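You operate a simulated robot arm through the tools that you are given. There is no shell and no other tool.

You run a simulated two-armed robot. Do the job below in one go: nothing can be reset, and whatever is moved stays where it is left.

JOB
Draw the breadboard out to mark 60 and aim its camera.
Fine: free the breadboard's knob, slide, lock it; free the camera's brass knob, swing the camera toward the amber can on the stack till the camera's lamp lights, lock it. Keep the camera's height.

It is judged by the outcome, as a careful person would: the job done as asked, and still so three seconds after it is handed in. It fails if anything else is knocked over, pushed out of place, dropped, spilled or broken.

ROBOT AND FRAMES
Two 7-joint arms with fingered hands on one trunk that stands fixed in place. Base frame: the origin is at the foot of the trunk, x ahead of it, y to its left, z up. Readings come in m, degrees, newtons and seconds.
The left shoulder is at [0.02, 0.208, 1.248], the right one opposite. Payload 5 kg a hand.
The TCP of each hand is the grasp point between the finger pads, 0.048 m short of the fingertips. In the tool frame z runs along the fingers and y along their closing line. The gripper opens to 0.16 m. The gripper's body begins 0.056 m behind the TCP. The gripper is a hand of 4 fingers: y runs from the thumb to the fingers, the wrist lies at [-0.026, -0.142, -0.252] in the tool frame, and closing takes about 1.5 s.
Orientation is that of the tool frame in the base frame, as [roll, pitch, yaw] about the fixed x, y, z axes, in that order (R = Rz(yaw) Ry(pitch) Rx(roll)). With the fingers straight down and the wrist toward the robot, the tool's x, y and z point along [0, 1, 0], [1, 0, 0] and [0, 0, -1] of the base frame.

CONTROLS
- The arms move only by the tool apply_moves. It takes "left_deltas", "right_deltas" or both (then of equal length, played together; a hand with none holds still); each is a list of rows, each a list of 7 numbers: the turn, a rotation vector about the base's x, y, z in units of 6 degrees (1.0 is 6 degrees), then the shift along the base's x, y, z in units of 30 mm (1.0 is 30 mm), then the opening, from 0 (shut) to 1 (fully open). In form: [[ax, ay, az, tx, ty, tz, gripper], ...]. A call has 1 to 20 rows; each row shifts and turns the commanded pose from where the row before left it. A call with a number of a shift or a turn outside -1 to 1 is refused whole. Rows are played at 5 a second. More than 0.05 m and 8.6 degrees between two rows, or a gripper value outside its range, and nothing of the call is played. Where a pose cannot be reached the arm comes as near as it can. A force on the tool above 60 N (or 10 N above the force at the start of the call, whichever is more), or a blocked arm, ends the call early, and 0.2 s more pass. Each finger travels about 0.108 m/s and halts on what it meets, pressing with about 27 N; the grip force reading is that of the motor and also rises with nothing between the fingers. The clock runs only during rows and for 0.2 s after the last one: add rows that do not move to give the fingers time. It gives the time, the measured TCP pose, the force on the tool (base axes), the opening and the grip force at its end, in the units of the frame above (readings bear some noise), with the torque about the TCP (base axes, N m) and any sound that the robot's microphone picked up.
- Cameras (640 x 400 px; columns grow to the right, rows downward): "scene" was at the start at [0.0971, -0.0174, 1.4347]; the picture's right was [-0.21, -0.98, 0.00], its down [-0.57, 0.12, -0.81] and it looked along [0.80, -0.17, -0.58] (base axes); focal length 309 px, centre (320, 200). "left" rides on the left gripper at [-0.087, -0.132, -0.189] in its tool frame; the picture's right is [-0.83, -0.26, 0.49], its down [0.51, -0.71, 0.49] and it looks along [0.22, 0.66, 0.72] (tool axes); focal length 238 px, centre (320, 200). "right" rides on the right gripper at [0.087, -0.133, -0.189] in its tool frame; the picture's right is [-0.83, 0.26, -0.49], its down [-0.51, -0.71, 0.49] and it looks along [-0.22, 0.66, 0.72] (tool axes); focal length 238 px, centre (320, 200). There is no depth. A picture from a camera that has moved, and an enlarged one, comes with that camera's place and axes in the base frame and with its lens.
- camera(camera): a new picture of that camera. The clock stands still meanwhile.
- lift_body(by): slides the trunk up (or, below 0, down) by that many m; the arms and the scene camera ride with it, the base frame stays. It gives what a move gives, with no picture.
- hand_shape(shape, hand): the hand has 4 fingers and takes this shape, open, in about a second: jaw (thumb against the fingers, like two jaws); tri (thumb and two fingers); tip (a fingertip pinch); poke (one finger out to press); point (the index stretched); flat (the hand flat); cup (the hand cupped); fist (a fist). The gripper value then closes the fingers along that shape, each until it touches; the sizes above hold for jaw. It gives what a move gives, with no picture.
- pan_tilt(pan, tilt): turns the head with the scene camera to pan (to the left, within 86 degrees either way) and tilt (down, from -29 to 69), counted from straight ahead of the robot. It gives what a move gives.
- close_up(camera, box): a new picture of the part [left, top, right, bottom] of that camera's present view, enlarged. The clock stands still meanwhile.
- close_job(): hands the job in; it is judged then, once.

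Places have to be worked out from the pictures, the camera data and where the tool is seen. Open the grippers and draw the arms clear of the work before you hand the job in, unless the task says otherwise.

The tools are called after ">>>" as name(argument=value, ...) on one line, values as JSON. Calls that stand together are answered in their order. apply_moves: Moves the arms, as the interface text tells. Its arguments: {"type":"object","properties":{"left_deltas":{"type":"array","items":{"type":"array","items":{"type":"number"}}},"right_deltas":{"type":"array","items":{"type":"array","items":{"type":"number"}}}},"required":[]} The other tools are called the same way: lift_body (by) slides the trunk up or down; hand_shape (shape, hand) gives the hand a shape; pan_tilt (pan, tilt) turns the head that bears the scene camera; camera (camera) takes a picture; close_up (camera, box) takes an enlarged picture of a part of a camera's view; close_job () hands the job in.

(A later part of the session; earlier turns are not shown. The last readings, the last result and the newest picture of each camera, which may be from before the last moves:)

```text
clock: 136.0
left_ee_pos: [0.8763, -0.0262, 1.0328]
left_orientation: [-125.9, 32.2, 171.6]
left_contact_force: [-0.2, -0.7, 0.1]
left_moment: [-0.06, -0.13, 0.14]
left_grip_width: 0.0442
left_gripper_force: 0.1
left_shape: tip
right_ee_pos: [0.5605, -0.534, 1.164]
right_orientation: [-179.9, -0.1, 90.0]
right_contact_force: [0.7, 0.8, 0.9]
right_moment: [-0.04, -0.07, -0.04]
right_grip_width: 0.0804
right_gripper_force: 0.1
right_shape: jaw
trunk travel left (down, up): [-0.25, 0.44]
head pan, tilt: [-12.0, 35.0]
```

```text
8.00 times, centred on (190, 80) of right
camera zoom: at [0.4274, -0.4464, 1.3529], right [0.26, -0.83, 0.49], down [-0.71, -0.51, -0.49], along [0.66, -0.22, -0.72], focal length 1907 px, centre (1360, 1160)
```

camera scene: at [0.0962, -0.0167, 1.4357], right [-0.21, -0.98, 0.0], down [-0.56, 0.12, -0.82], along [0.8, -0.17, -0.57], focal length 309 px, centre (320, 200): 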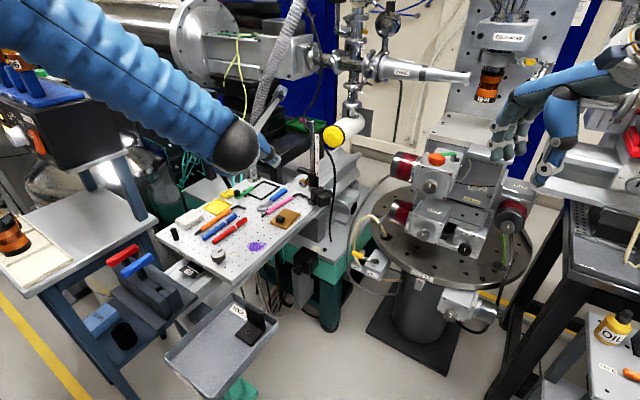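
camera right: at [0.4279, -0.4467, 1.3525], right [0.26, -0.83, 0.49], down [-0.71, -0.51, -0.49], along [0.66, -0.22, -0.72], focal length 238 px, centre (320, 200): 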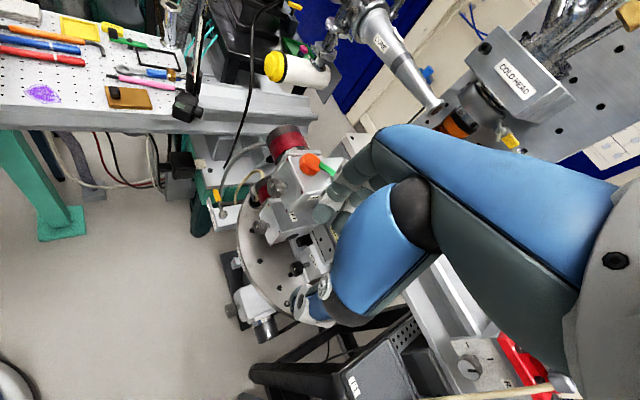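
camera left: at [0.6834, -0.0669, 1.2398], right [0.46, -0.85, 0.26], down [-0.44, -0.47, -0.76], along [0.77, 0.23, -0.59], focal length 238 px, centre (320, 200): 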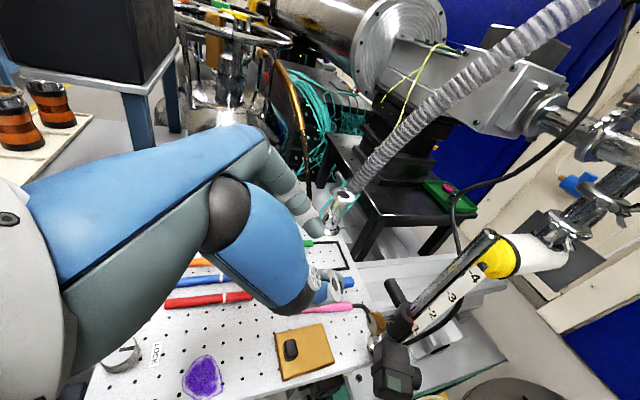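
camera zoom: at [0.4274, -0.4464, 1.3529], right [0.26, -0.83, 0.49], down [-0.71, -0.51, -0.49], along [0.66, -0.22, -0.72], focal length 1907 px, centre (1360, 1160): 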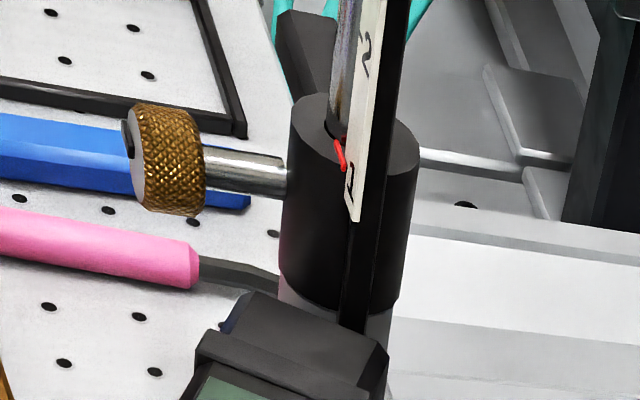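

I notice the ruler plate runs down to the camera itself: perhaps the black cylinder with knob and bar is the fixed holder, and only the camera with its ring swings. I look closely at the camera body from all views to find a safe place to push it.

>>> close_up(camera="right", box=[170, 80, 220, 125])

>>> close_up(camera="scene", box=[300, 175, 345, 215])

>>> close_up(camera="left", box=[310, 220, 420, 320])

```text
8.89 times, centred on (195, 102) of right
camera zoom: at [0.4274, -0.4464, 1.3529], right [0.26, -0.83, 0.49], down [-0.71, -0.51, -0.49], along [0.66, -0.22, -0.72], focal length 2119 px, centre (1431, 1067)
```

zoom: 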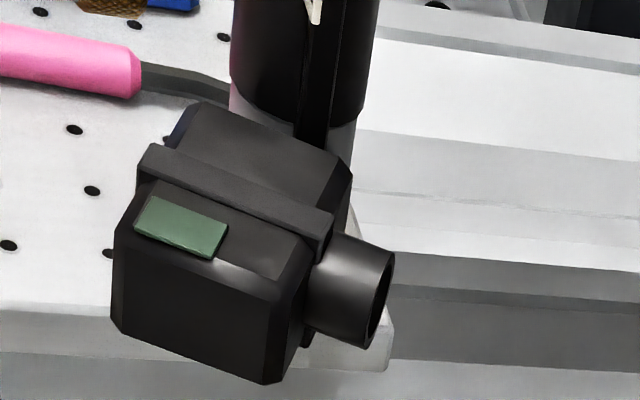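

```text
10.00 times, centred on (322, 195) of scene
camera zoom: at [0.097, -0.017, 1.4356], right [-0.21, -0.98, 0.0], down [-0.56, 0.12, -0.82], along [0.8, -0.17, -0.57], focal length 3088 px, centre (295, 250)
```

zoom: 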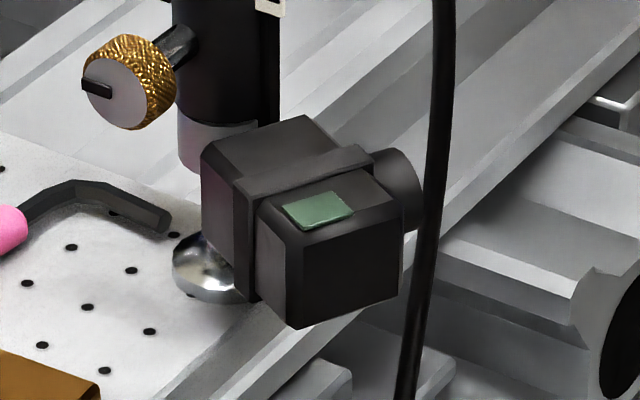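

```text
4.00 times, centred on (365, 270) of left
camera zoom: at [0.8436, 0.0549, 1.2643], right [0.66, -0.65, 0.38], down [-0.69, -0.72, -0.03], along [0.29, -0.25, -0.92], focal length 953 px, centre (140, -80)
```

zoom: 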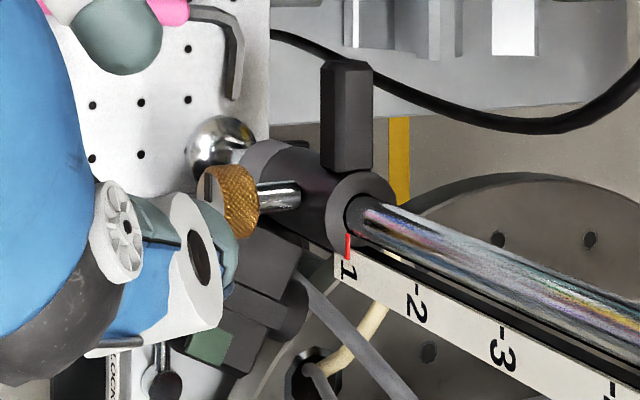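

The camera's outer face runs along azimuth -75°, not aligned with the knob (135°) or bar (45°): so the camera turns independently of the knobbed holder, its lens looks toward about -73°, and only ~15° clockwise is needed. I'll push the camera body itself with a single right-hand finger; first I shape the right hand and move the left hand back.

>>> hand_shape(hand="right", shape="poke")

>>> apply_moves(left_deltas=[[0, 0, 0, -0.5, 0.6, 0.4, 0.28], [0, 0, 0, -0.5, 0.6, 0.4, 0.28], [0, 0, 0, -0.5, 0.6, 0.4, 0.28], [0, 0, 0, -0.5, 0.6, 0.4, 0.28], [0, 0, 0, -0.5, 0.6, 0.4, 0.28], [0, 0, 0, 0, 0, 0, 0.28]], right_deltas=[[0, -1, 0, 0.8, 0.9, -0.3, 0], [0, -1, 0, 0.8, 0.9, -0.3, 0], [0, -1, 0, 0.8, 0.9, -0.3, 0], [0, -1, 0, 0.8, 0.9, -0.3, 0], [0, -1, 0, 0.8, 0.9, -0.3, 0], [0, 0, 0, 0.8, 0.9, -0.3, 0]])

>>> camera(camera="scene")

>>> camera(camera="right")

```text
clock: 136.9
left_ee_pos: [0.8767, -0.0251, 1.0339]
left_orientation: [-126.0, 32.2, 171.8]
left_contact_force: [0.7, 0.4, -0.1]
left_moment: [0.02, -0.01, -0.03]
left_grip_width: 0.0443
left_gripper_force: 0.1
left_shape: tip
right_ee_pos: [0.5602, -0.533, 1.1627]
right_orientation: [-180.0, 0.0, 90.0]
right_contact_force: [-0.2, -0.3, 0.8]
right_moment: [0.0, -0.01, 0.01]
right_grip_width: 0.0
right_gripper_force: 0.1
right_shape: poke
trunk travel left (down, up): [-0.25, 0.44]
head pan, tilt: [-12.0, 35.0]
```

```text
clock: 138.3
left_ee_pos: [0.8038, 0.068, 1.0894]
left_orientation: [-126.0, 32.1, 171.6]
left_contact_force: [0.7, 1.9, -0.9]
left_moment: [-0.13, 0.01, -0.09]
left_grip_width: 0.0441
left_gripper_force: 0.0
left_shape: tip
right_ee_pos: [0.706, -0.3718, 1.1115]
right_orientation: [150.0, 0.0, 90.0]
right_contact_force: [0.9, 0.0, 0.4]
right_moment: [0.02, 0.09, 0.0]
right_grip_width: 0.0
right_gripper_force: 0.0
right_shape: poke
trunk travel left (down, up): [-0.25, 0.44]
head pan, tilt: [-12.0, 35.0]
```

```text
taken
camera scene: at [0.099, -0.0164, 1.4354], right [-0.21, -0.98, 0.0], down [-0.56, 0.12, -0.82], along [0.8, -0.17, -0.57], focal length 309 px, centre (320, 200)
```

scene: 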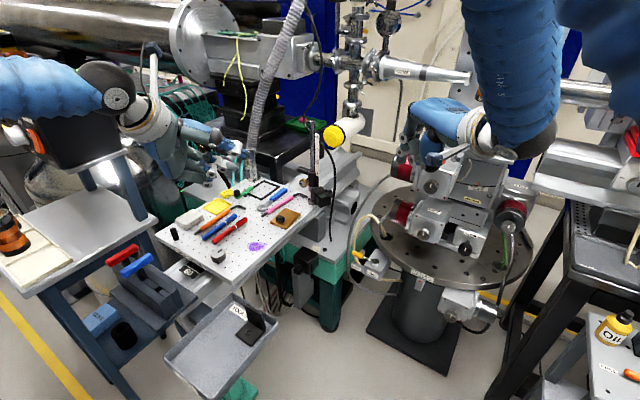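

```text
taken
camera right: at [0.4964, -0.2846, 1.2077], right [-0.02, -0.83, 0.55], down [-0.37, -0.51, -0.78], along [0.93, -0.22, -0.3], focal length 238 px, centre (320, 200)
```

right: 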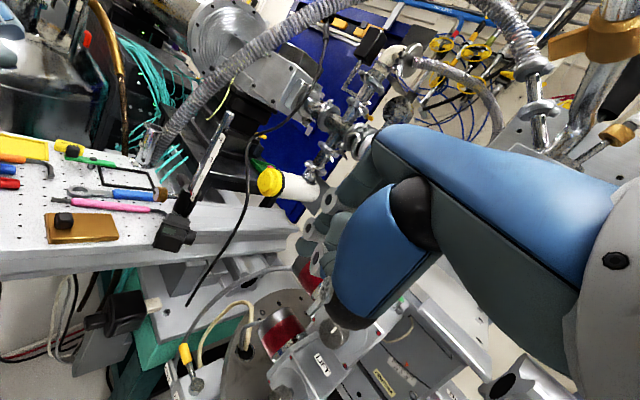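

I zoom on the right hand to see where the single finger points.

>>> close_up(camera="scene", box=[370, 80, 540, 220])

>>> close_up(camera="right", box=[250, 130, 430, 330])

>>> camera(camera="left")

```text
2.86 times, centred on (455, 150) of scene
camera zoom: at [0.099, -0.0164, 1.4354], right [-0.21, -0.98, 0.0], down [-0.56, 0.12, -0.82], along [0.8, -0.17, -0.57], focal length 882 px, centre (-66, 343)
```

zoom: 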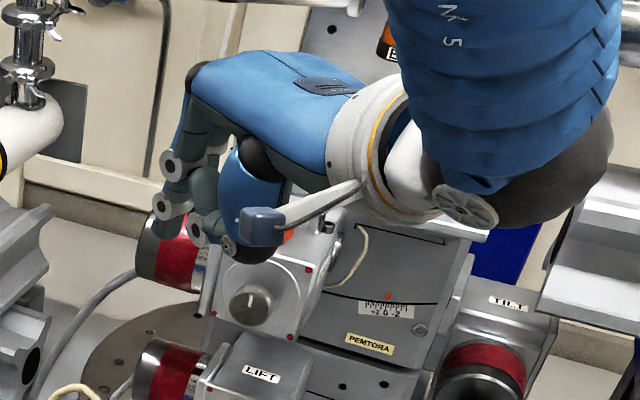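

```text
2.00 times, centred on (340, 230) of right
camera zoom: at [0.4964, -0.2846, 1.2077], right [-0.02, -0.83, 0.55], down [-0.37, -0.51, -0.78], along [0.93, -0.22, -0.3], focal length 477 px, centre (280, 140)
```

zoom: 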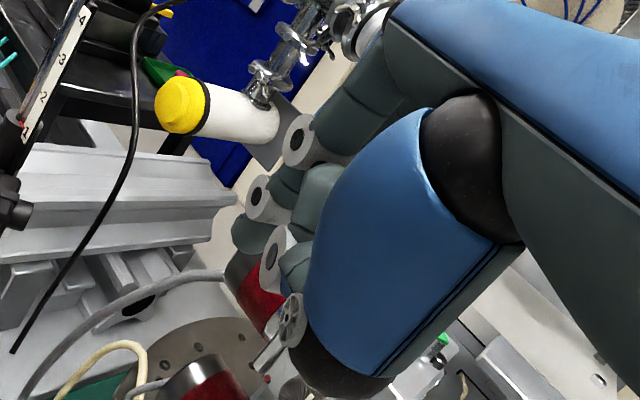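

```text
taken
camera left: at [0.7716, 0.1475, 1.3209], right [0.66, -0.65, 0.38], down [-0.69, -0.72, -0.03], along [0.29, -0.24, -0.93], focal length 238 px, centre (320, 200)
```

left: 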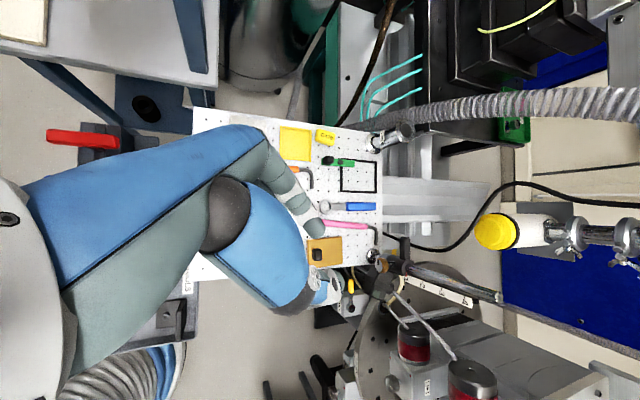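

No finger seems stretched with the closing value at 0; I open the value to see the poke finger extend.

>>> apply_moves(right_deltas=[[0, 0, 0, 0, 0, 0, 1], [0, 0, 0, 0, 0, 0, 1], [0, 0, 0, 0, 0, 0, 1], [0, 0, 0, 0, 0, 0, 1], [0, 0, 0, 0, 0, 0, 1]])

>>> close_up(camera="scene", box=[370, 80, 540, 220])

>>> close_up(camera="right", box=[250, 130, 430, 330])

```text
clock: 139.5
left_ee_pos: [0.8038, 0.0663, 1.0911]
left_orientation: [-125.9, 32.2, 171.5]
left_contact_force: [-0.8, -0.5, 0.0]
left_moment: [-0.01, 0.01, 0.01]
left_grip_width: 0.0443
left_gripper_force: 0.0
left_shape: tip
right_ee_pos: [0.7045, -0.3716, 1.1112]
right_orientation: [149.9, 0.0, 90.1]
right_contact_force: [0.3, 0.1, -0.2]
right_moment: [0.01, 0.0, -0.04]
right_grip_width: 0.0001
right_gripper_force: 0.1
right_shape: poke
trunk travel left (down, up): [-0.25, 0.44]
head pan, tilt: [-12.0, 35.0]
```

```text
2.86 times, centred on (455, 150) of scene
camera zoom: at [0.0977, -0.0172, 1.4355], right [-0.21, -0.98, 0.0], down [-0.56, 0.12, -0.82], along [0.8, -0.17, -0.57], focal length 882 px, centre (-66, 343)
```

zoom: 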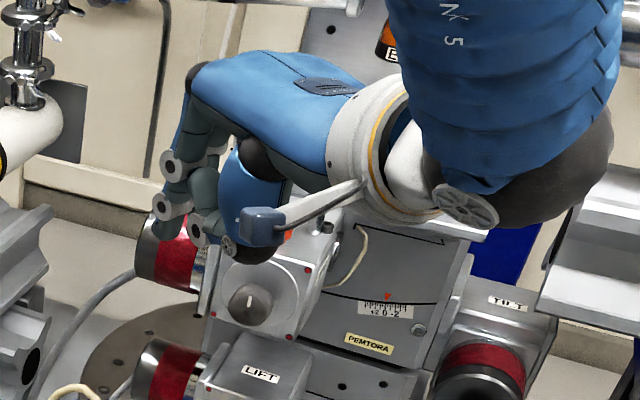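

```text
2.00 times, centred on (340, 230) of right
camera zoom: at [0.4952, -0.2853, 1.2082], right [-0.02, -0.83, 0.55], down [-0.37, -0.51, -0.78], along [0.93, -0.22, -0.3], focal length 477 px, centre (280, 140)
```

zoom: 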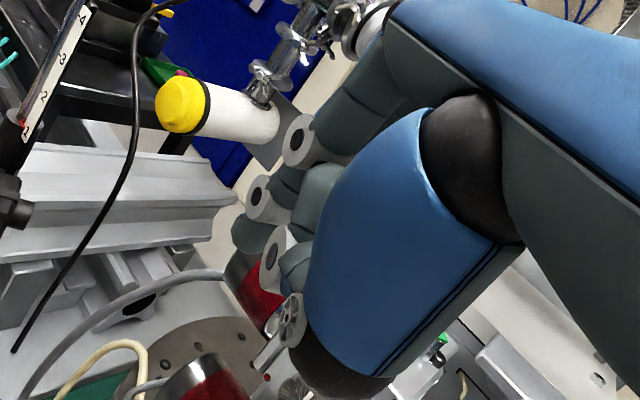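

Poke keeps the finger bent, so I use the tip shape closed, whose geometry I know. I bring its closed tips to the lens side of the camera, standing off in front and above.

>>> hand_shape(hand="right", shape="tip")

>>> apply_moves(right_deltas=[[0, 0, 0, 0.5, 0.3, 0, 0.3], [0, 0, 0, 0.742, 0.648, -0.6, 0], [0, 0, 0, 0.742, 0.648, -0.6, 0], [0, 0, 0, 0.742, 0.648, -0.6, 0], [0, 0, 0, 0.742, 0.6, -0.8, 0], [0, 0, 0, 0.742, 0.6, -0.8, 0], [0, 0, 0, 0.25, 0.2, -0.8, 0], [0, 0, 0, 0, 0, -0.6, 0], [0, 0, 0, 0, 0, 0, 0]])

>>> close_up(camera="scene", box=[290, 140, 370, 230])

>>> camera(camera="right")

>>> close_up(camera="left", box=[320, 210, 440, 340])

```text
clock: 140.4
left_ee_pos: [0.8033, 0.0645, 1.0912]
left_orientation: [-125.9, 32.2, 171.7]
left_contact_force: [0.6, 0.4, -0.2]
left_moment: [-0.02, 0.0, 0.01]
left_grip_width: 0.0447
left_gripper_force: 0.1
left_shape: tip
right_ee_pos: [0.7042, -0.3727, 1.111]
right_orientation: [150.1, -0.1, 90.1]
right_contact_force: [0.4, 0.7, 0.0]
right_moment: [-0.01, 0.0, -0.02]
right_grip_width: 0.1598
right_gripper_force: 0.0
right_shape: tip
trunk travel left (down, up): [-0.25, 0.44]
head pan, tilt: [-12.0, 35.0]
```

```text
clock: 142.4
left_ee_pos: [0.8036, 0.0653, 1.0909]
left_orientation: [-126.0, 32.2, 171.7]
left_contact_force: [-0.2, 0.0, -0.1]
left_moment: [-0.03, -0.01, 0.04]
left_grip_width: 0.0446
left_gripper_force: 0.1
left_shape: tip
right_ee_pos: [0.8557, -0.2981, 0.9909]
right_orientation: [150.7, -0.3, 90.7]
right_contact_force: [-0.9, -0.7, -0.8]
right_moment: [0.02, -0.04, 0.0]
right_grip_width: 0.0
right_gripper_force: 27.1
right_shape: tip
right hand out of reach, approached as far as the arm can: row 6, 7, 8
trunk travel left (down, up): [-0.25, 0.44]
head pan, tilt: [-12.0, 35.0]
```

```text
4.44 times, centred on (330, 185) of scene
camera zoom: at [0.0974, -0.0171, 1.4356], right [-0.21, -0.98, 0.0], down [-0.56, 0.12, -0.82], along [0.8, -0.17, -0.57], focal length 1373 px, centre (276, 267)
```

zoom: 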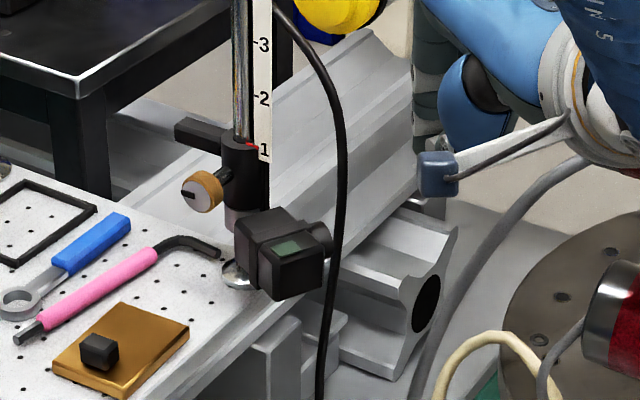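

```text
taken
camera right: at [0.6451, -0.2131, 1.092], right [0.0, -0.84, 0.55], down [-0.37, -0.51, -0.78], along [0.93, -0.2, -0.31], focal length 238 px, centre (320, 200)
```

right: 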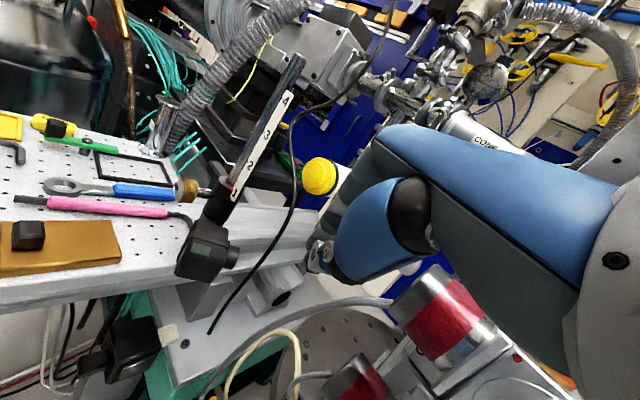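

```text
3.08 times, centred on (380, 275) of left
camera zoom: at [0.7699, 0.1468, 1.3225], right [0.66, -0.65, 0.38], down [-0.69, -0.72, -0.03], along [0.29, -0.24, -0.92], focal length 733 px, centre (135, -31)
```

zoom: 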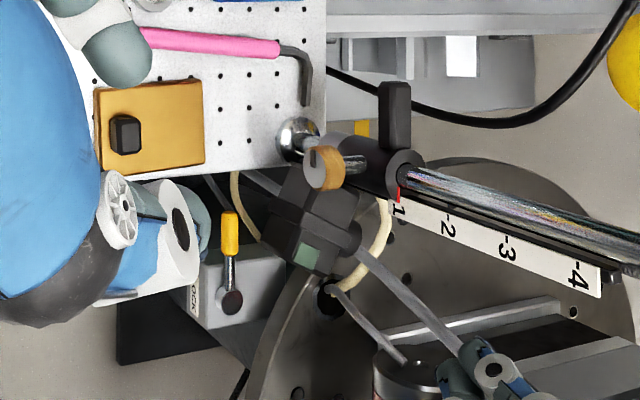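

The right arm reported a reach limit there; yawing the hand +30° puts its wrist more to the right. I do that in place and check.

>>> apply_moves(right_deltas=[[0, 0, 1, 0, 0, 0, 0], [0, 0, 1, 0, 0, 0, 0], [0, 0, 1, 0, 0, 0, 0], [0, 0, 1, 0, 0, 0, 0], [0, 0, 1, 0, 0, 0, 0], [0, 0, 0, -0.2, 0.2, -0.3, 0], [0, 0, 0, -0.2, 0.2, -0.3, 0], [0, 0, 0, 0, 0, 0, 0]])

>>> close_up(camera="scene", box=[290, 130, 390, 230])

>>> close_up(camera="left", box=[320, 210, 440, 340])

>>> camera(camera="right")

```text
clock: 144.2
left_ee_pos: [0.8032, 0.0659, 1.0911]
left_orientation: [-126.0, 32.2, 171.6]
left_contact_force: [0.5, 0.6, -0.1]
left_moment: [-0.01, -0.03, -0.01]
left_grip_width: 0.0444
left_gripper_force: 0.1
left_shape: tip
right_ee_pos: [0.8402, -0.2838, 0.9742]
right_orientation: [150.0, 0.0, 120.1]
right_contact_force: [-0.7, 0.3, -0.2]
right_moment: [0.0, -0.01, 0.01]
right_grip_width: 0.0
right_gripper_force: 27.0
right_shape: tip
trunk travel left (down, up): [-0.25, 0.44]
head pan, tilt: [-12.0, 35.0]
```

```text
4.00 times, centred on (340, 180) of scene
camera zoom: at [0.0977, -0.017, 1.4355], right [-0.21, -0.98, 0.0], down [-0.56, 0.12, -0.82], along [0.8, -0.17, -0.57], focal length 1235 px, centre (240, 280)
```

zoom: 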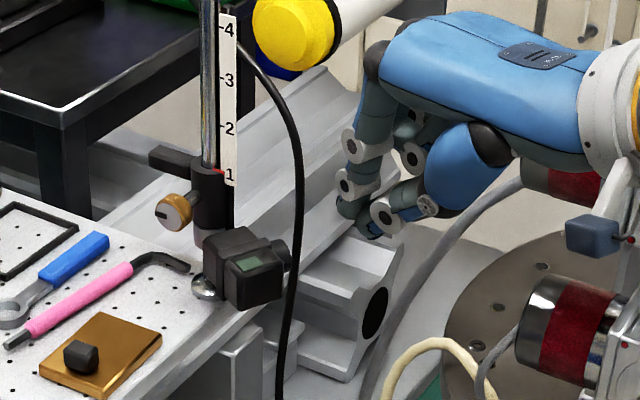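

```text
3.08 times, centred on (380, 275) of left
camera zoom: at [0.7702, 0.1466, 1.3224], right [0.66, -0.65, 0.38], down [-0.69, -0.72, -0.03], along [0.29, -0.25, -0.92], focal length 733 px, centre (135, -31)
```

zoom: 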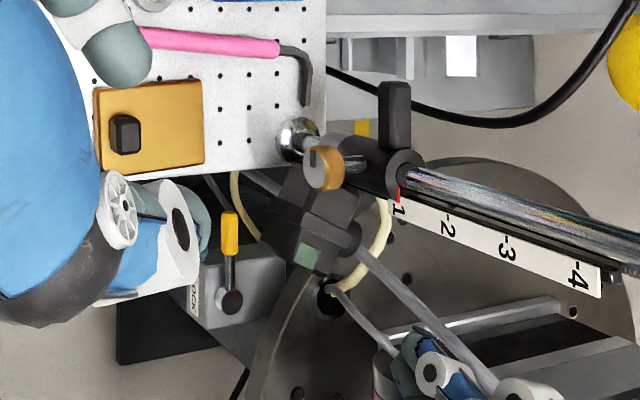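

```text
taken
camera right: at [0.6154, -0.3135, 1.0716], right [0.4, -0.73, 0.55], down [-0.07, -0.62, -0.78], along [0.91, 0.28, -0.3], focal length 238 px, centre (320, 200)
```

right: 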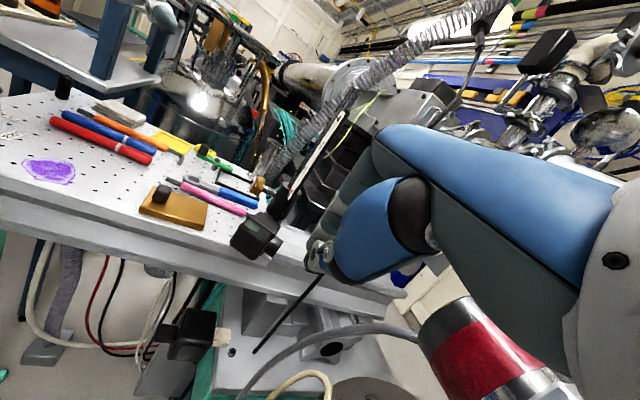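

Reached. The tips are right of the camera with clear space. I lower them to the camera's mid-height, still about 4 cm short.

>>> apply_moves(right_deltas=[[0, 0, 0, 0.04, 0.2, -0.95, 0], [0, 0, 0, 0.04, 0.2, -0.95, 0], [0, 0, 0, 0, 0, 0, 0]])

>>> close_up(camera="scene", box=[300, 160, 370, 230])

>>> close_up(camera="left", box=[330, 220, 430, 340])

>>> close_up(camera="right", box=[200, 180, 360, 300])

```text
clock: 145.0
left_ee_pos: [0.8028, 0.0659, 1.0918]
left_orientation: [-126.0, 32.2, 171.6]
left_contact_force: [0.0, 0.2, 0.5]
left_moment: [0.0, -0.02, -0.04]
left_grip_width: 0.0444
left_gripper_force: 0.0
left_shape: tip
right_ee_pos: [0.8419, -0.2725, 0.9182]
right_orientation: [150.0, -0.1, 120.0]
right_contact_force: [0.3, -0.6, -0.9]
right_moment: [-0.01, -0.02, -0.03]
right_grip_width: 0.0002
right_gripper_force: 26.8
right_shape: tip
trunk travel left (down, up): [-0.25, 0.44]
head pan, tilt: [-12.0, 35.0]
```

```text
5.71 times, centred on (335, 195) of scene
camera zoom: at [0.0974, -0.0172, 1.4356], right [-0.21, -0.98, 0.0], down [-0.56, 0.12, -0.82], along [0.8, -0.17, -0.57], focal length 1765 px, centre (234, 229)
```

zoom: 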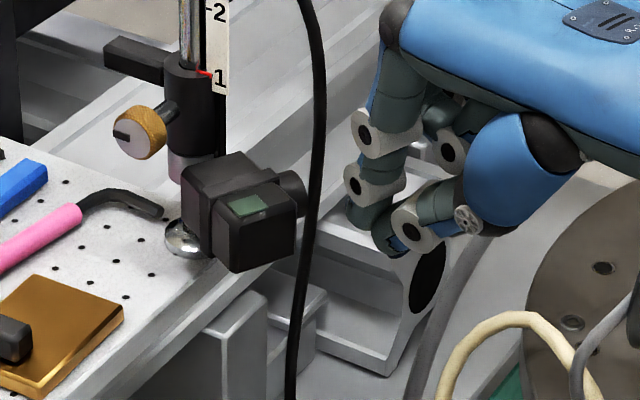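

```text
3.33 times, centred on (380, 280) of left
camera zoom: at [0.7699, 0.1466, 1.3226], right [0.66, -0.65, 0.38], down [-0.69, -0.72, -0.03], along [0.29, -0.24, -0.92], focal length 794 px, centre (120, -67)
```

zoom: 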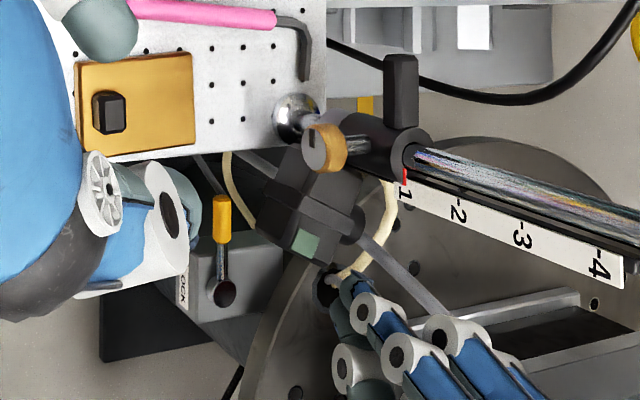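

```text
3.33 times, centred on (280, 240) of right
camera zoom: at [0.6178, -0.3017, 1.0147], right [0.4, -0.73, 0.55], down [-0.07, -0.62, -0.78], along [0.91, 0.28, -0.3], focal length 794 px, centre (453, 67)
```

zoom: 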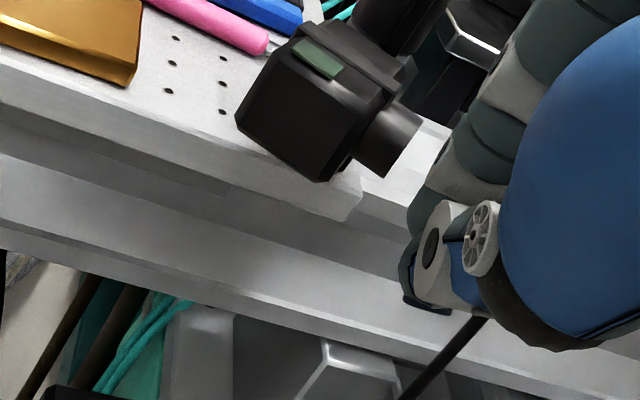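

A clear view: the index tip will meet the camera's lens-side face near its outer corner, beside the barrel. I advance in +y by 12 mm and look.

>>> apply_moves(right_deltas=[[0, 0, 0, 0, 0.13, 0, 0], [0, 0, 0, 0, 0.13, 0, 0], [0, 0, 0, 0, 0.13, 0, 0]])

>>> close_up(camera="left", box=[330, 220, 430, 340])

>>> close_up(camera="right", box=[200, 180, 360, 300])

```text
clock: 145.8
left_ee_pos: [0.8028, 0.065, 1.0913]
left_orientation: [-126.0, 32.1, 171.7]
left_contact_force: [-0.3, -0.3, 0.3]
left_moment: [0.0, 0.02, 0.0]
left_grip_width: 0.0443
left_gripper_force: 0.0
left_shape: tip
right_ee_pos: [0.8429, -0.2612, 0.9167]
right_orientation: [149.9, 0.1, 119.9]
right_contact_force: [-0.9, 0.0, 0.8]
right_moment: [0.01, -0.02, 0.01]
right_grip_width: 0.0001
right_gripper_force: 26.5
right_shape: tip
trunk travel left (down, up): [-0.25, 0.44]
head pan, tilt: [-12.0, 35.0]
```

```text
3.33 times, centred on (380, 280) of left
camera zoom: at [0.7702, 0.1466, 1.3224], right [0.66, -0.65, 0.38], down [-0.69, -0.72, -0.03], along [0.29, -0.24, -0.92], focal length 794 px, centre (120, -67)
```

zoom: 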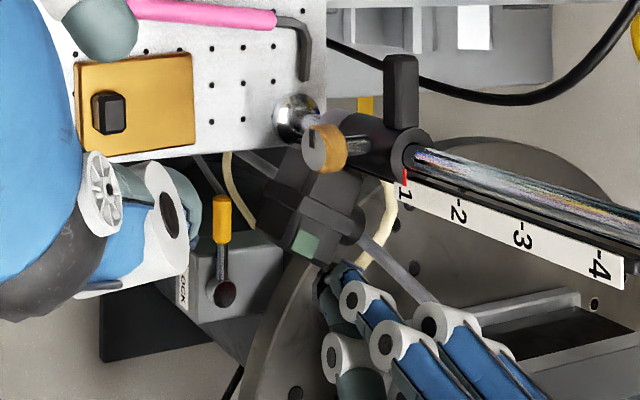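

```text
3.33 times, centred on (280, 240) of right
camera zoom: at [0.6184, -0.2899, 1.0147], right [0.4, -0.73, 0.55], down [-0.07, -0.62, -0.78], along [0.91, 0.28, -0.3], focal length 794 px, centre (453, 67)
```

zoom: 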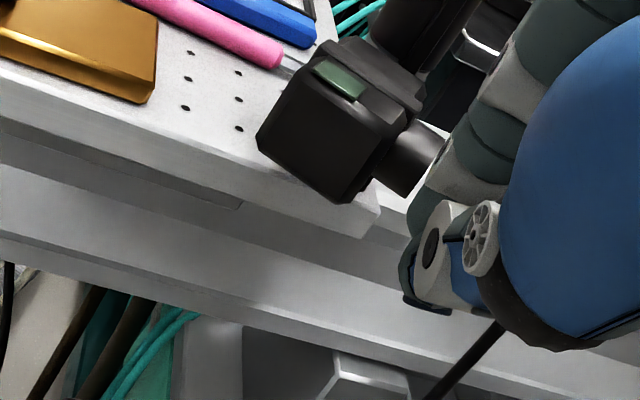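

No contact yet. I continue in small +y steps.

>>> apply_moves(right_deltas=[[0, 0, 0, 0, 0.12, 0, 0], [0, 0, 0, 0, 0.12, 0, 0], [0, 0, 0, 0, 0.12, 0, 0]])

>>> close_up(camera="left", box=[330, 220, 430, 340])

>>> close_up(camera="right", box=[200, 180, 360, 300])

>>> close_up(camera="scene", box=[300, 160, 370, 230])

```text
clock: 146.6
left_ee_pos: [0.8021, 0.0656, 1.0917]
left_orientation: [-126.0, 32.3, 171.7]
left_contact_force: [0.2, 0.2, 0.2]
left_moment: [-0.01, -0.02, -0.01]
left_grip_width: 0.0447
left_gripper_force: 0.0
left_shape: tip
right_ee_pos: [0.8411, -0.2503, 0.9163]
right_orientation: [149.9, 0.0, 120.0]
right_contact_force: [-0.1, -0.6, -0.1]
right_moment: [0.0, 0.01, 0.01]
right_grip_width: 0.0
right_gripper_force: 27.3
right_shape: tip
trunk travel left (down, up): [-0.25, 0.44]
head pan, tilt: [-12.0, 35.0]
```

```text
3.33 times, centred on (380, 280) of left
camera zoom: at [0.7702, 0.1466, 1.3223], right [0.66, -0.65, 0.38], down [-0.69, -0.72, -0.03], along [0.29, -0.24, -0.92], focal length 794 px, centre (120, -67)
```

zoom: 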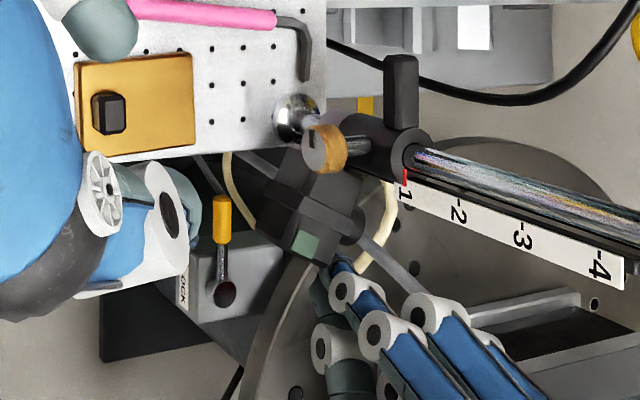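

```text
3.33 times, centred on (280, 240) of right
camera zoom: at [0.6175, -0.2792, 1.0145], right [0.4, -0.73, 0.55], down [-0.07, -0.62, -0.78], along [0.91, 0.28, -0.3], focal length 794 px, centre (453, 67)
```

zoom: 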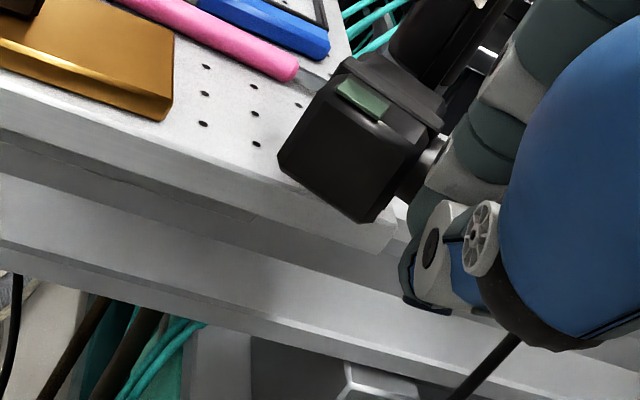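

```text
5.71 times, centred on (335, 195) of scene
camera zoom: at [0.0978, -0.0171, 1.4355], right [-0.21, -0.98, 0.0], down [-0.56, 0.12, -0.82], along [0.8, -0.17, -0.57], focal length 1765 px, centre (234, 229)
```

zoom: 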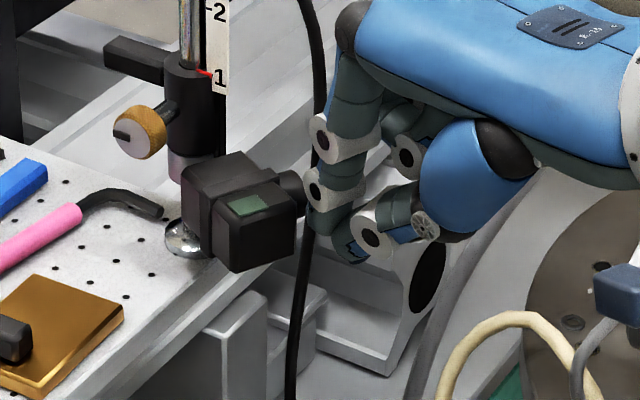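

The index is nearly touching. I go on in 3 mm steps, watching force and the camera.

>>> apply_moves(right_deltas=[[0, 0, 0, 0, 0.1, 0, 0], [0, 0, 0, 0, 0.1, 0, 0], [0, 0, 0, 0, 0.1, 0, 0]])

>>> close_up(camera="left", box=[330, 220, 430, 340])

>>> close_up(camera="right", box=[200, 180, 360, 300])

>>> close_up(camera="scene", box=[300, 160, 370, 230])

```text
clock: 147.4
left_ee_pos: [0.8029, 0.0667, 1.09]
left_orientation: [-126.0, 32.3, 171.6]
left_contact_force: [0.6, 0.3, 0.9]
left_moment: [-0.01, 0.0, 0.0]
left_grip_width: 0.0446
left_gripper_force: 0.1
left_shape: tip
right_ee_pos: [0.8432, -0.2416, 0.9169]
right_orientation: [150.0, 0.0, 120.0]
right_contact_force: [-1.1, -1.0, 0.2]
right_moment: [-0.05, 0.0, -0.04]
right_grip_width: 0.0
right_gripper_force: 27.5
right_shape: tip
trunk travel left (down, up): [-0.25, 0.44]
head pan, tilt: [-12.0, 35.0]
```

```text
3.33 times, centred on (380, 280) of left
camera zoom: at [0.7702, 0.1465, 1.3224], right [0.66, -0.65, 0.38], down [-0.69, -0.72, -0.03], along [0.29, -0.24, -0.92], focal length 794 px, centre (120, -67)
```

zoom: 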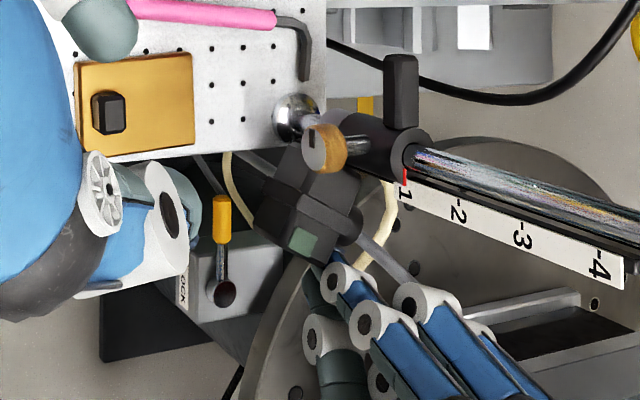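

```text
3.33 times, centred on (280, 240) of right
camera zoom: at [0.6178, -0.2701, 1.0144], right [0.4, -0.73, 0.55], down [-0.07, -0.62, -0.78], along [0.91, 0.28, -0.3], focal length 794 px, centre (453, 67)
```

zoom: 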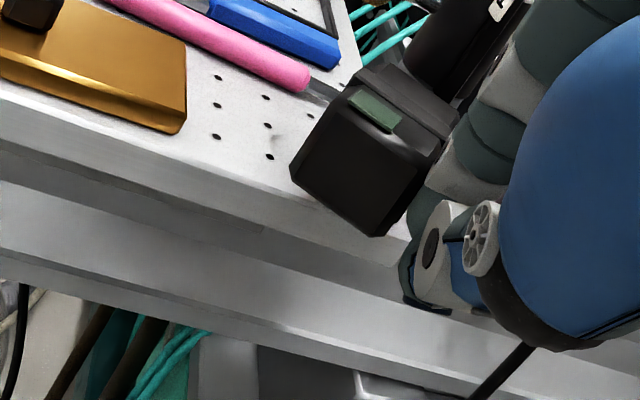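

```text
5.71 times, centred on (335, 195) of scene
camera zoom: at [0.0977, -0.0172, 1.4355], right [-0.21, -0.98, 0.0], down [-0.56, 0.12, -0.82], along [0.8, -0.17, -0.57], focal length 1765 px, centre (234, 229)
```

zoom: 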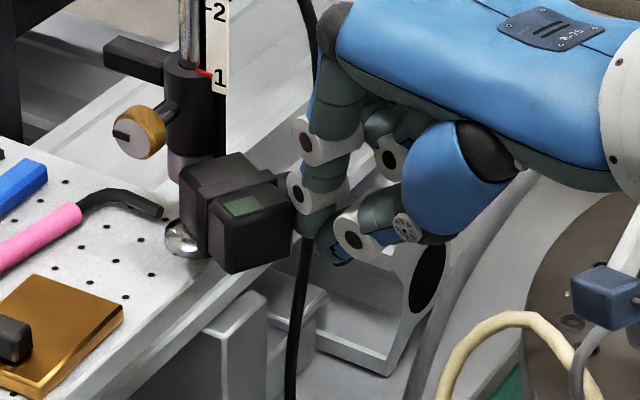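

Light contact (about 1 N). I push 9 mm more and compare the camera's attitude.

>>> apply_moves(right_deltas=[[0, 0, 0, 0, 0.1, 0, 0], [0, 0, 0, 0, 0.1, 0, 0], [0, 0, 0, 0, 0.1, 0, 0]])

>>> close_up(camera="left", box=[330, 220, 430, 340])

>>> close_up(camera="scene", box=[300, 160, 370, 230])

```text
clock: 148.2
left_ee_pos: [0.8034, 0.0648, 1.0921]
left_orientation: [-126.0, 32.2, 171.7]
left_contact_force: [0.0, 0.5, -0.1]
left_moment: [-0.04, 0.01, 0.03]
left_grip_width: 0.0446
left_gripper_force: 0.0
left_shape: tip
right_ee_pos: [0.8416, -0.2342, 0.9165]
right_orientation: [150.1, -0.1, 120.0]
right_contact_force: [-10.5, -8.0, 2.6]
right_moment: [-0.29, 0.25, -0.13]
right_grip_width: 0.0
right_gripper_force: 26.9
right_shape: tip
trunk travel left (down, up): [-0.25, 0.44]
head pan, tilt: [-12.0, 35.0]
```

```text
3.33 times, centred on (380, 280) of left
camera zoom: at [0.7693, 0.1452, 1.323], right [0.66, -0.65, 0.38], down [-0.69, -0.72, -0.03], along [0.29, -0.24, -0.92], focal length 794 px, centre (120, -67)
```

zoom: 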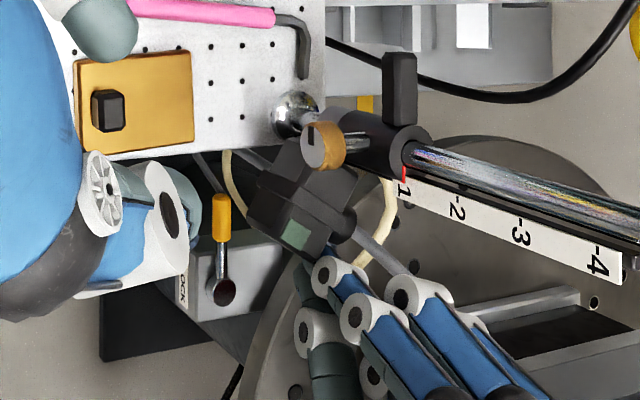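

```text
5.71 times, centred on (335, 195) of scene
camera zoom: at [0.0966, -0.018, 1.4356], right [-0.21, -0.98, 0.0], down [-0.56, 0.12, -0.82], along [0.8, -0.17, -0.57], focal length 1765 px, centre (234, 229)
```

zoom: 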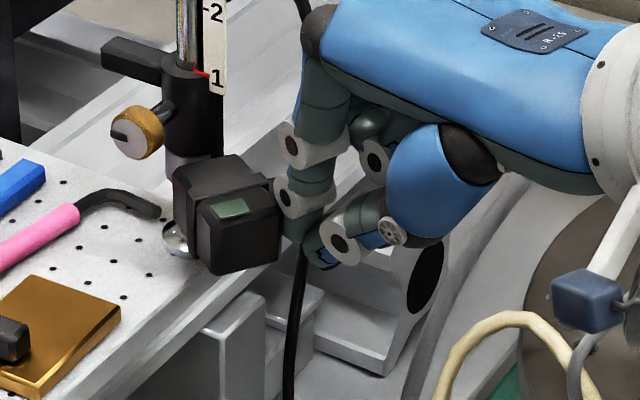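

The camera swings (about 13 N), independent of the knob — just as suspected. I continue in small steps, watching the lamp.

>>> apply_moves(right_deltas=[[0, 0, 0, -0.03, 0.1, 0, 0], [0, 0, 0, -0.03, 0.1, 0, 0]])

>>> close_up(camera="left", box=[330, 220, 430, 340])

>>> close_up(camera="scene", box=[300, 160, 370, 230])

```text
clock: 148.8
left_ee_pos: [0.8011, 0.0641, 1.0917]
left_orientation: [-125.9, 32.2, 171.7]
left_contact_force: [-0.2, 0.0, 0.1]
left_moment: [0.01, -0.05, -0.02]
left_grip_width: 0.0444
left_gripper_force: 0.1
left_shape: tip
right_ee_pos: [0.8386, -0.2282, 0.917]
right_orientation: [150.1, 0.1, 119.9]
right_contact_force: [-17.7, -13.5, 3.5]
right_moment: [-0.37, 0.48, -0.2]
right_grip_width: 0.0
right_gripper_force: 27.0
right_shape: tip
trunk travel left (down, up): [-0.25, 0.44]
head pan, tilt: [-12.0, 35.0]
```

```text
3.33 times, centred on (380, 280) of left
camera zoom: at [0.7686, 0.1449, 1.3235], right [0.66, -0.65, 0.38], down [-0.69, -0.72, -0.03], along [0.29, -0.24, -0.92], focal length 794 px, centre (120, -67)
```

zoom: 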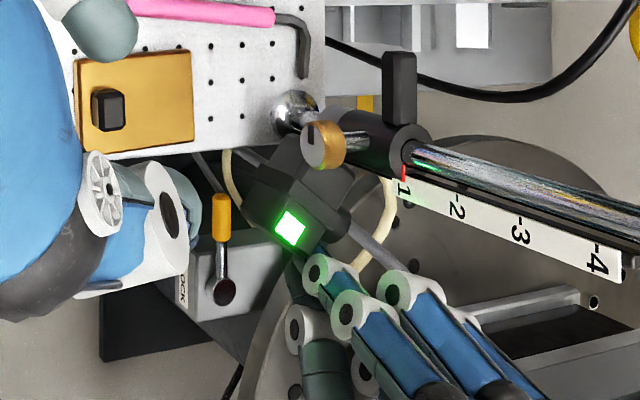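

```text
5.71 times, centred on (335, 195) of scene
camera zoom: at [0.0958, -0.0184, 1.4357], right [-0.21, -0.98, 0.0], down [-0.56, 0.12, -0.82], along [0.8, -0.17, -0.57], focal length 1765 px, centre (234, 229)
```

zoom: 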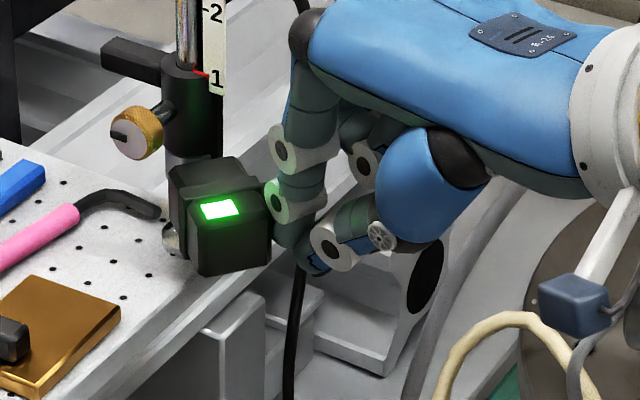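

The lamp is lit. I estimate ~10° of swing so far, with the exact aim perhaps 2–3° further, so I nudge 1.5 mm more for margin and check it stays lit.

>>> apply_moves(right_deltas=[[0, 0, 0, -0.016, 0.05, 0, 0], [0, 0, 0, 0, 0, 0, 0]])

>>> close_up(camera="left", box=[330, 220, 430, 340])

>>> close_up(camera="scene", box=[300, 175, 345, 215])

```text
clock: 149.4
left_ee_pos: [0.8027, 0.0656, 1.0936]
left_orientation: [-126.0, 32.3, 171.7]
left_contact_force: [-0.1, 0.4, 0.0]
left_moment: [-0.03, 0.01, -0.04]
left_grip_width: 0.0444
left_gripper_force: 0.0
left_shape: tip
right_ee_pos: [0.839, -0.2267, 0.9171]
right_orientation: [150.0, 0.0, 120.0]
right_contact_force: [-22.6, -15.7, 3.1]
right_moment: [-0.42, 0.6, -0.15]
right_grip_width: 0.0004
right_gripper_force: 27.6
right_shape: tip
trunk travel left (down, up): [-0.25, 0.44]
head pan, tilt: [-12.0, 35.0]
```

```text
3.33 times, centred on (380, 280) of left
camera zoom: at [0.7684, 0.1452, 1.3236], right [0.66, -0.65, 0.38], down [-0.69, -0.72, -0.03], along [0.29, -0.24, -0.92], focal length 794 px, centre (120, -67)
```

zoom: 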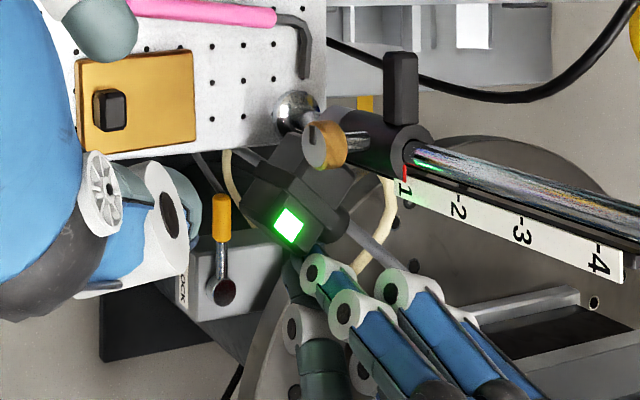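

```text
10.00 times, centred on (322, 195) of scene
camera zoom: at [0.0957, -0.0185, 1.4357], right [-0.21, -0.98, 0.0], down [-0.56, 0.12, -0.82], along [0.8, -0.17, -0.57], focal length 3088 px, centre (295, 250)
```

zoom: 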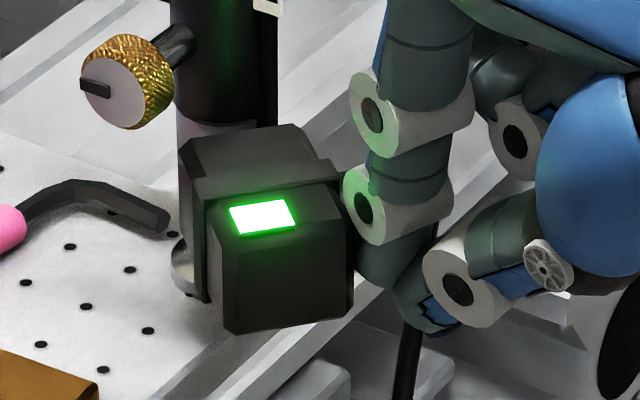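

Lit and steady; the push is now mostly radial, so I stop. I withdraw the right hand along the contact direction, slowly, then check the lamp again.

>>> apply_moves(right_deltas=[[0, 0, 0, -0.05, -0.04, 0, 0], [0, 0, 0, -0.05, -0.05, 0, 0], [0, 0, 0, -0.1, -0.1, 0, 0], [0, 0, 0, -0.2, -0.25, 0, 0], [0, 0, 0, -0.3, -0.4, 0.1, 0]])

>>> close_up(camera="scene", box=[290, 150, 360, 220])

>>> close_up(camera="right", box=[180, 150, 360, 300])

```text
clock: 150.6
left_ee_pos: [0.8032, 0.0653, 1.0906]
left_orientation: [-126.0, 32.2, 171.6]
left_contact_force: [-0.2, -0.1, 0.5]
left_moment: [0.04, -0.03, 0.02]
left_grip_width: 0.0447
left_gripper_force: 0.0
left_shape: tip
right_ee_pos: [0.8203, -0.2496, 0.92]
right_orientation: [149.8, 0.0, 120.0]
right_contact_force: [-0.1, -0.3, 0.3]
right_moment: [-0.01, -0.03, -0.04]
right_grip_width: 0.0
right_gripper_force: 27.0
right_shape: tip
trunk travel left (down, up): [-0.25, 0.44]
head pan, tilt: [-12.0, 35.0]
```

```text
5.71 times, centred on (325, 185) of scene
camera zoom: at [0.0975, -0.0176, 1.4356], right [-0.21, -0.98, 0.0], down [-0.56, 0.12, -0.82], along [0.8, -0.17, -0.57], focal length 1765 px, centre (291, 286)
```

zoom: 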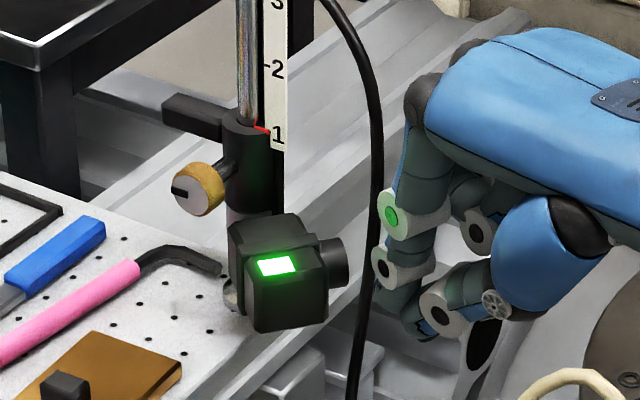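

```text
2.67 times, centred on (270, 225) of right
camera zoom: at [0.5955, -0.2793, 1.0173], right [0.4, -0.73, 0.55], down [-0.06, -0.62, -0.78], along [0.91, 0.28, -0.3], focal length 636 px, centre (453, 133)
```

zoom: 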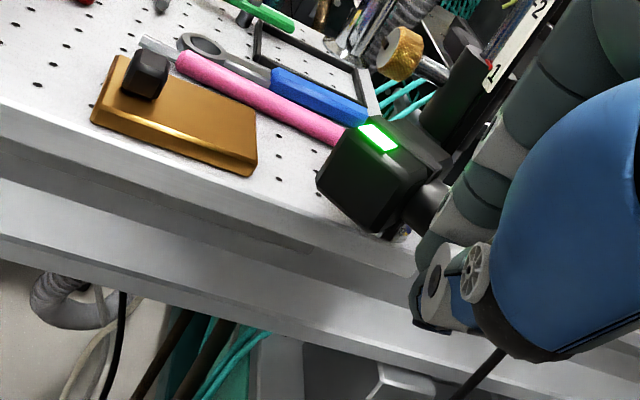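

Still lit after release, with the height pointer at 1. I withdraw the right hand fully and bring the left hand to the standoff for the locking strokes (starting from +61°).

>>> apply_moves(right_deltas=[[0, 0, 0, -0.9, -0.1, 0.4, 0], [0, 0, 0, -0.9, -0.1, 0.5, 0], [0, 0, 0, -0.9, -0.2, 0.6, 0], [0, 0, 0, -0.9, -0.3, 0.6, 0.2], [0, 0, 0, -0.7, -0.8, 0.6, 0.3], [0, 0, 0, -0.7, -0.8, 0.6, 0.3], [0, 0, 0, -0.6, -0.8, 0.6, 0.3], [0, 0, 0, -0.3, -0.8, 0.6, 0.3]])

>>> apply_moves(left_deltas=[[-0.707, 0.707, 0, 0, 0, 0, 0.28], [-0.707, 0.707, 0, 0, 0, 0, 0.28], [-0.707, 0.707, 0, 0, 0, 0, 0.28], [0, 0, 0, 0.6, -0.787, -0.837, 0.28], [0, 0, 0, 0.6, -0.787, -0.837, 0.28], [0, 0, 0, 0.6, -0.787, -0.837, 0.28], [0, 0, 0, 0.6, -0.787, -0.837, 0.28], [0, 0, 0, 0.6, -0.787, -0.837, 0.28], [0, 0, 0, 0, 0, 0, 0.28]])

>>> close_up(camera="left", box=[270, 180, 430, 340])

>>> close_up(camera="scene", box=[270, 130, 350, 220])

```text
clock: 152.4
left_ee_pos: [0.8019, 0.066, 1.0916]
left_orientation: [-126.0, 32.2, 171.6]
left_contact_force: [0.1, -0.6, 0.7]
left_moment: [0.07, -0.01, 0.05]
left_grip_width: 0.0446
left_gripper_force: 0.1
left_shape: tip
right_ee_pos: [0.6401, -0.3653, 1.055]
right_orientation: [150.0, 0.1, 120.0]
right_contact_force: [0.0, 0.1, -0.1]
right_moment: [0.04, -0.02, -0.01]
right_grip_width: 0.0472
right_gripper_force: 0.0
right_shape: tip
trunk travel left (down, up): [-0.25, 0.44]
head pan, tilt: [-12.0, 35.0]
```

```text
clock: 154.4
left_ee_pos: [0.8917, -0.0511, 0.9693]
left_orientation: [-110.6, 20.6, 178.5]
left_contact_force: [-0.2, 0.3, 0.1]
left_moment: [-0.02, -0.01, 0.04]
left_grip_width: 0.0443
left_gripper_force: 0.0
left_shape: tip
right_ee_pos: [0.64, -0.3643, 1.0556]
right_orientation: [150.0, 0.1, 120.1]
right_contact_force: [0.1, 1.3, 1.0]
right_moment: [-0.05, -0.01, -0.03]
right_grip_width: 0.0472
right_gripper_force: 0.1
right_shape: tip
trunk travel left (down, up): [-0.25, 0.44]
head pan, tilt: [-12.0, 35.0]
```

```text
2.50 times, centred on (350, 260) of left
camera zoom: at [0.9059, 0.0784, 1.178], right [0.74, -0.57, 0.36], down [-0.66, -0.69, 0.28], along [0.09, -0.45, -0.89], focal length 596 px, centre (245, 50)
```

zoom: 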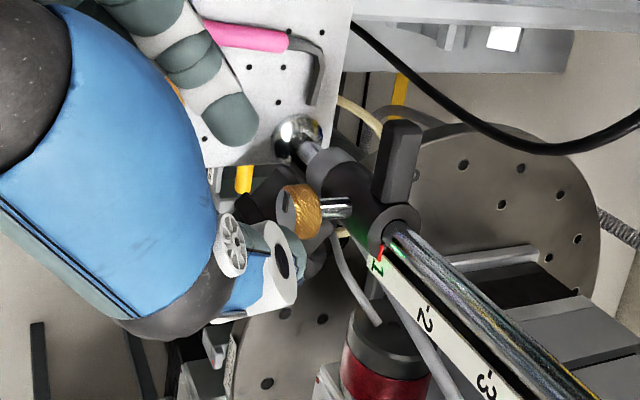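

```text
4.44 times, centred on (310, 175) of scene
camera zoom: at [0.0968, -0.0165, 1.4357], right [-0.21, -0.98, 0.0], down [-0.56, 0.12, -0.82], along [0.8, -0.17, -0.57], focal length 1373 px, centre (364, 311)
```

zoom: 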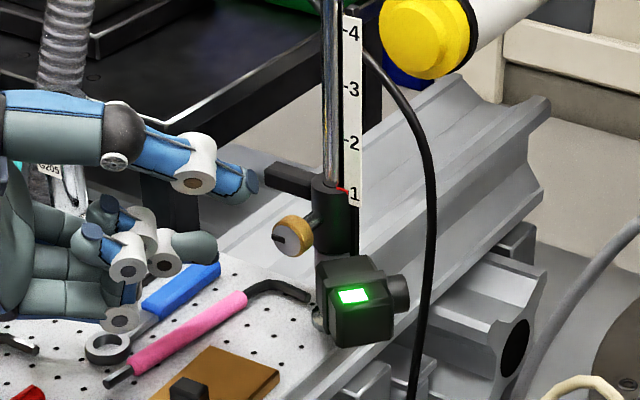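

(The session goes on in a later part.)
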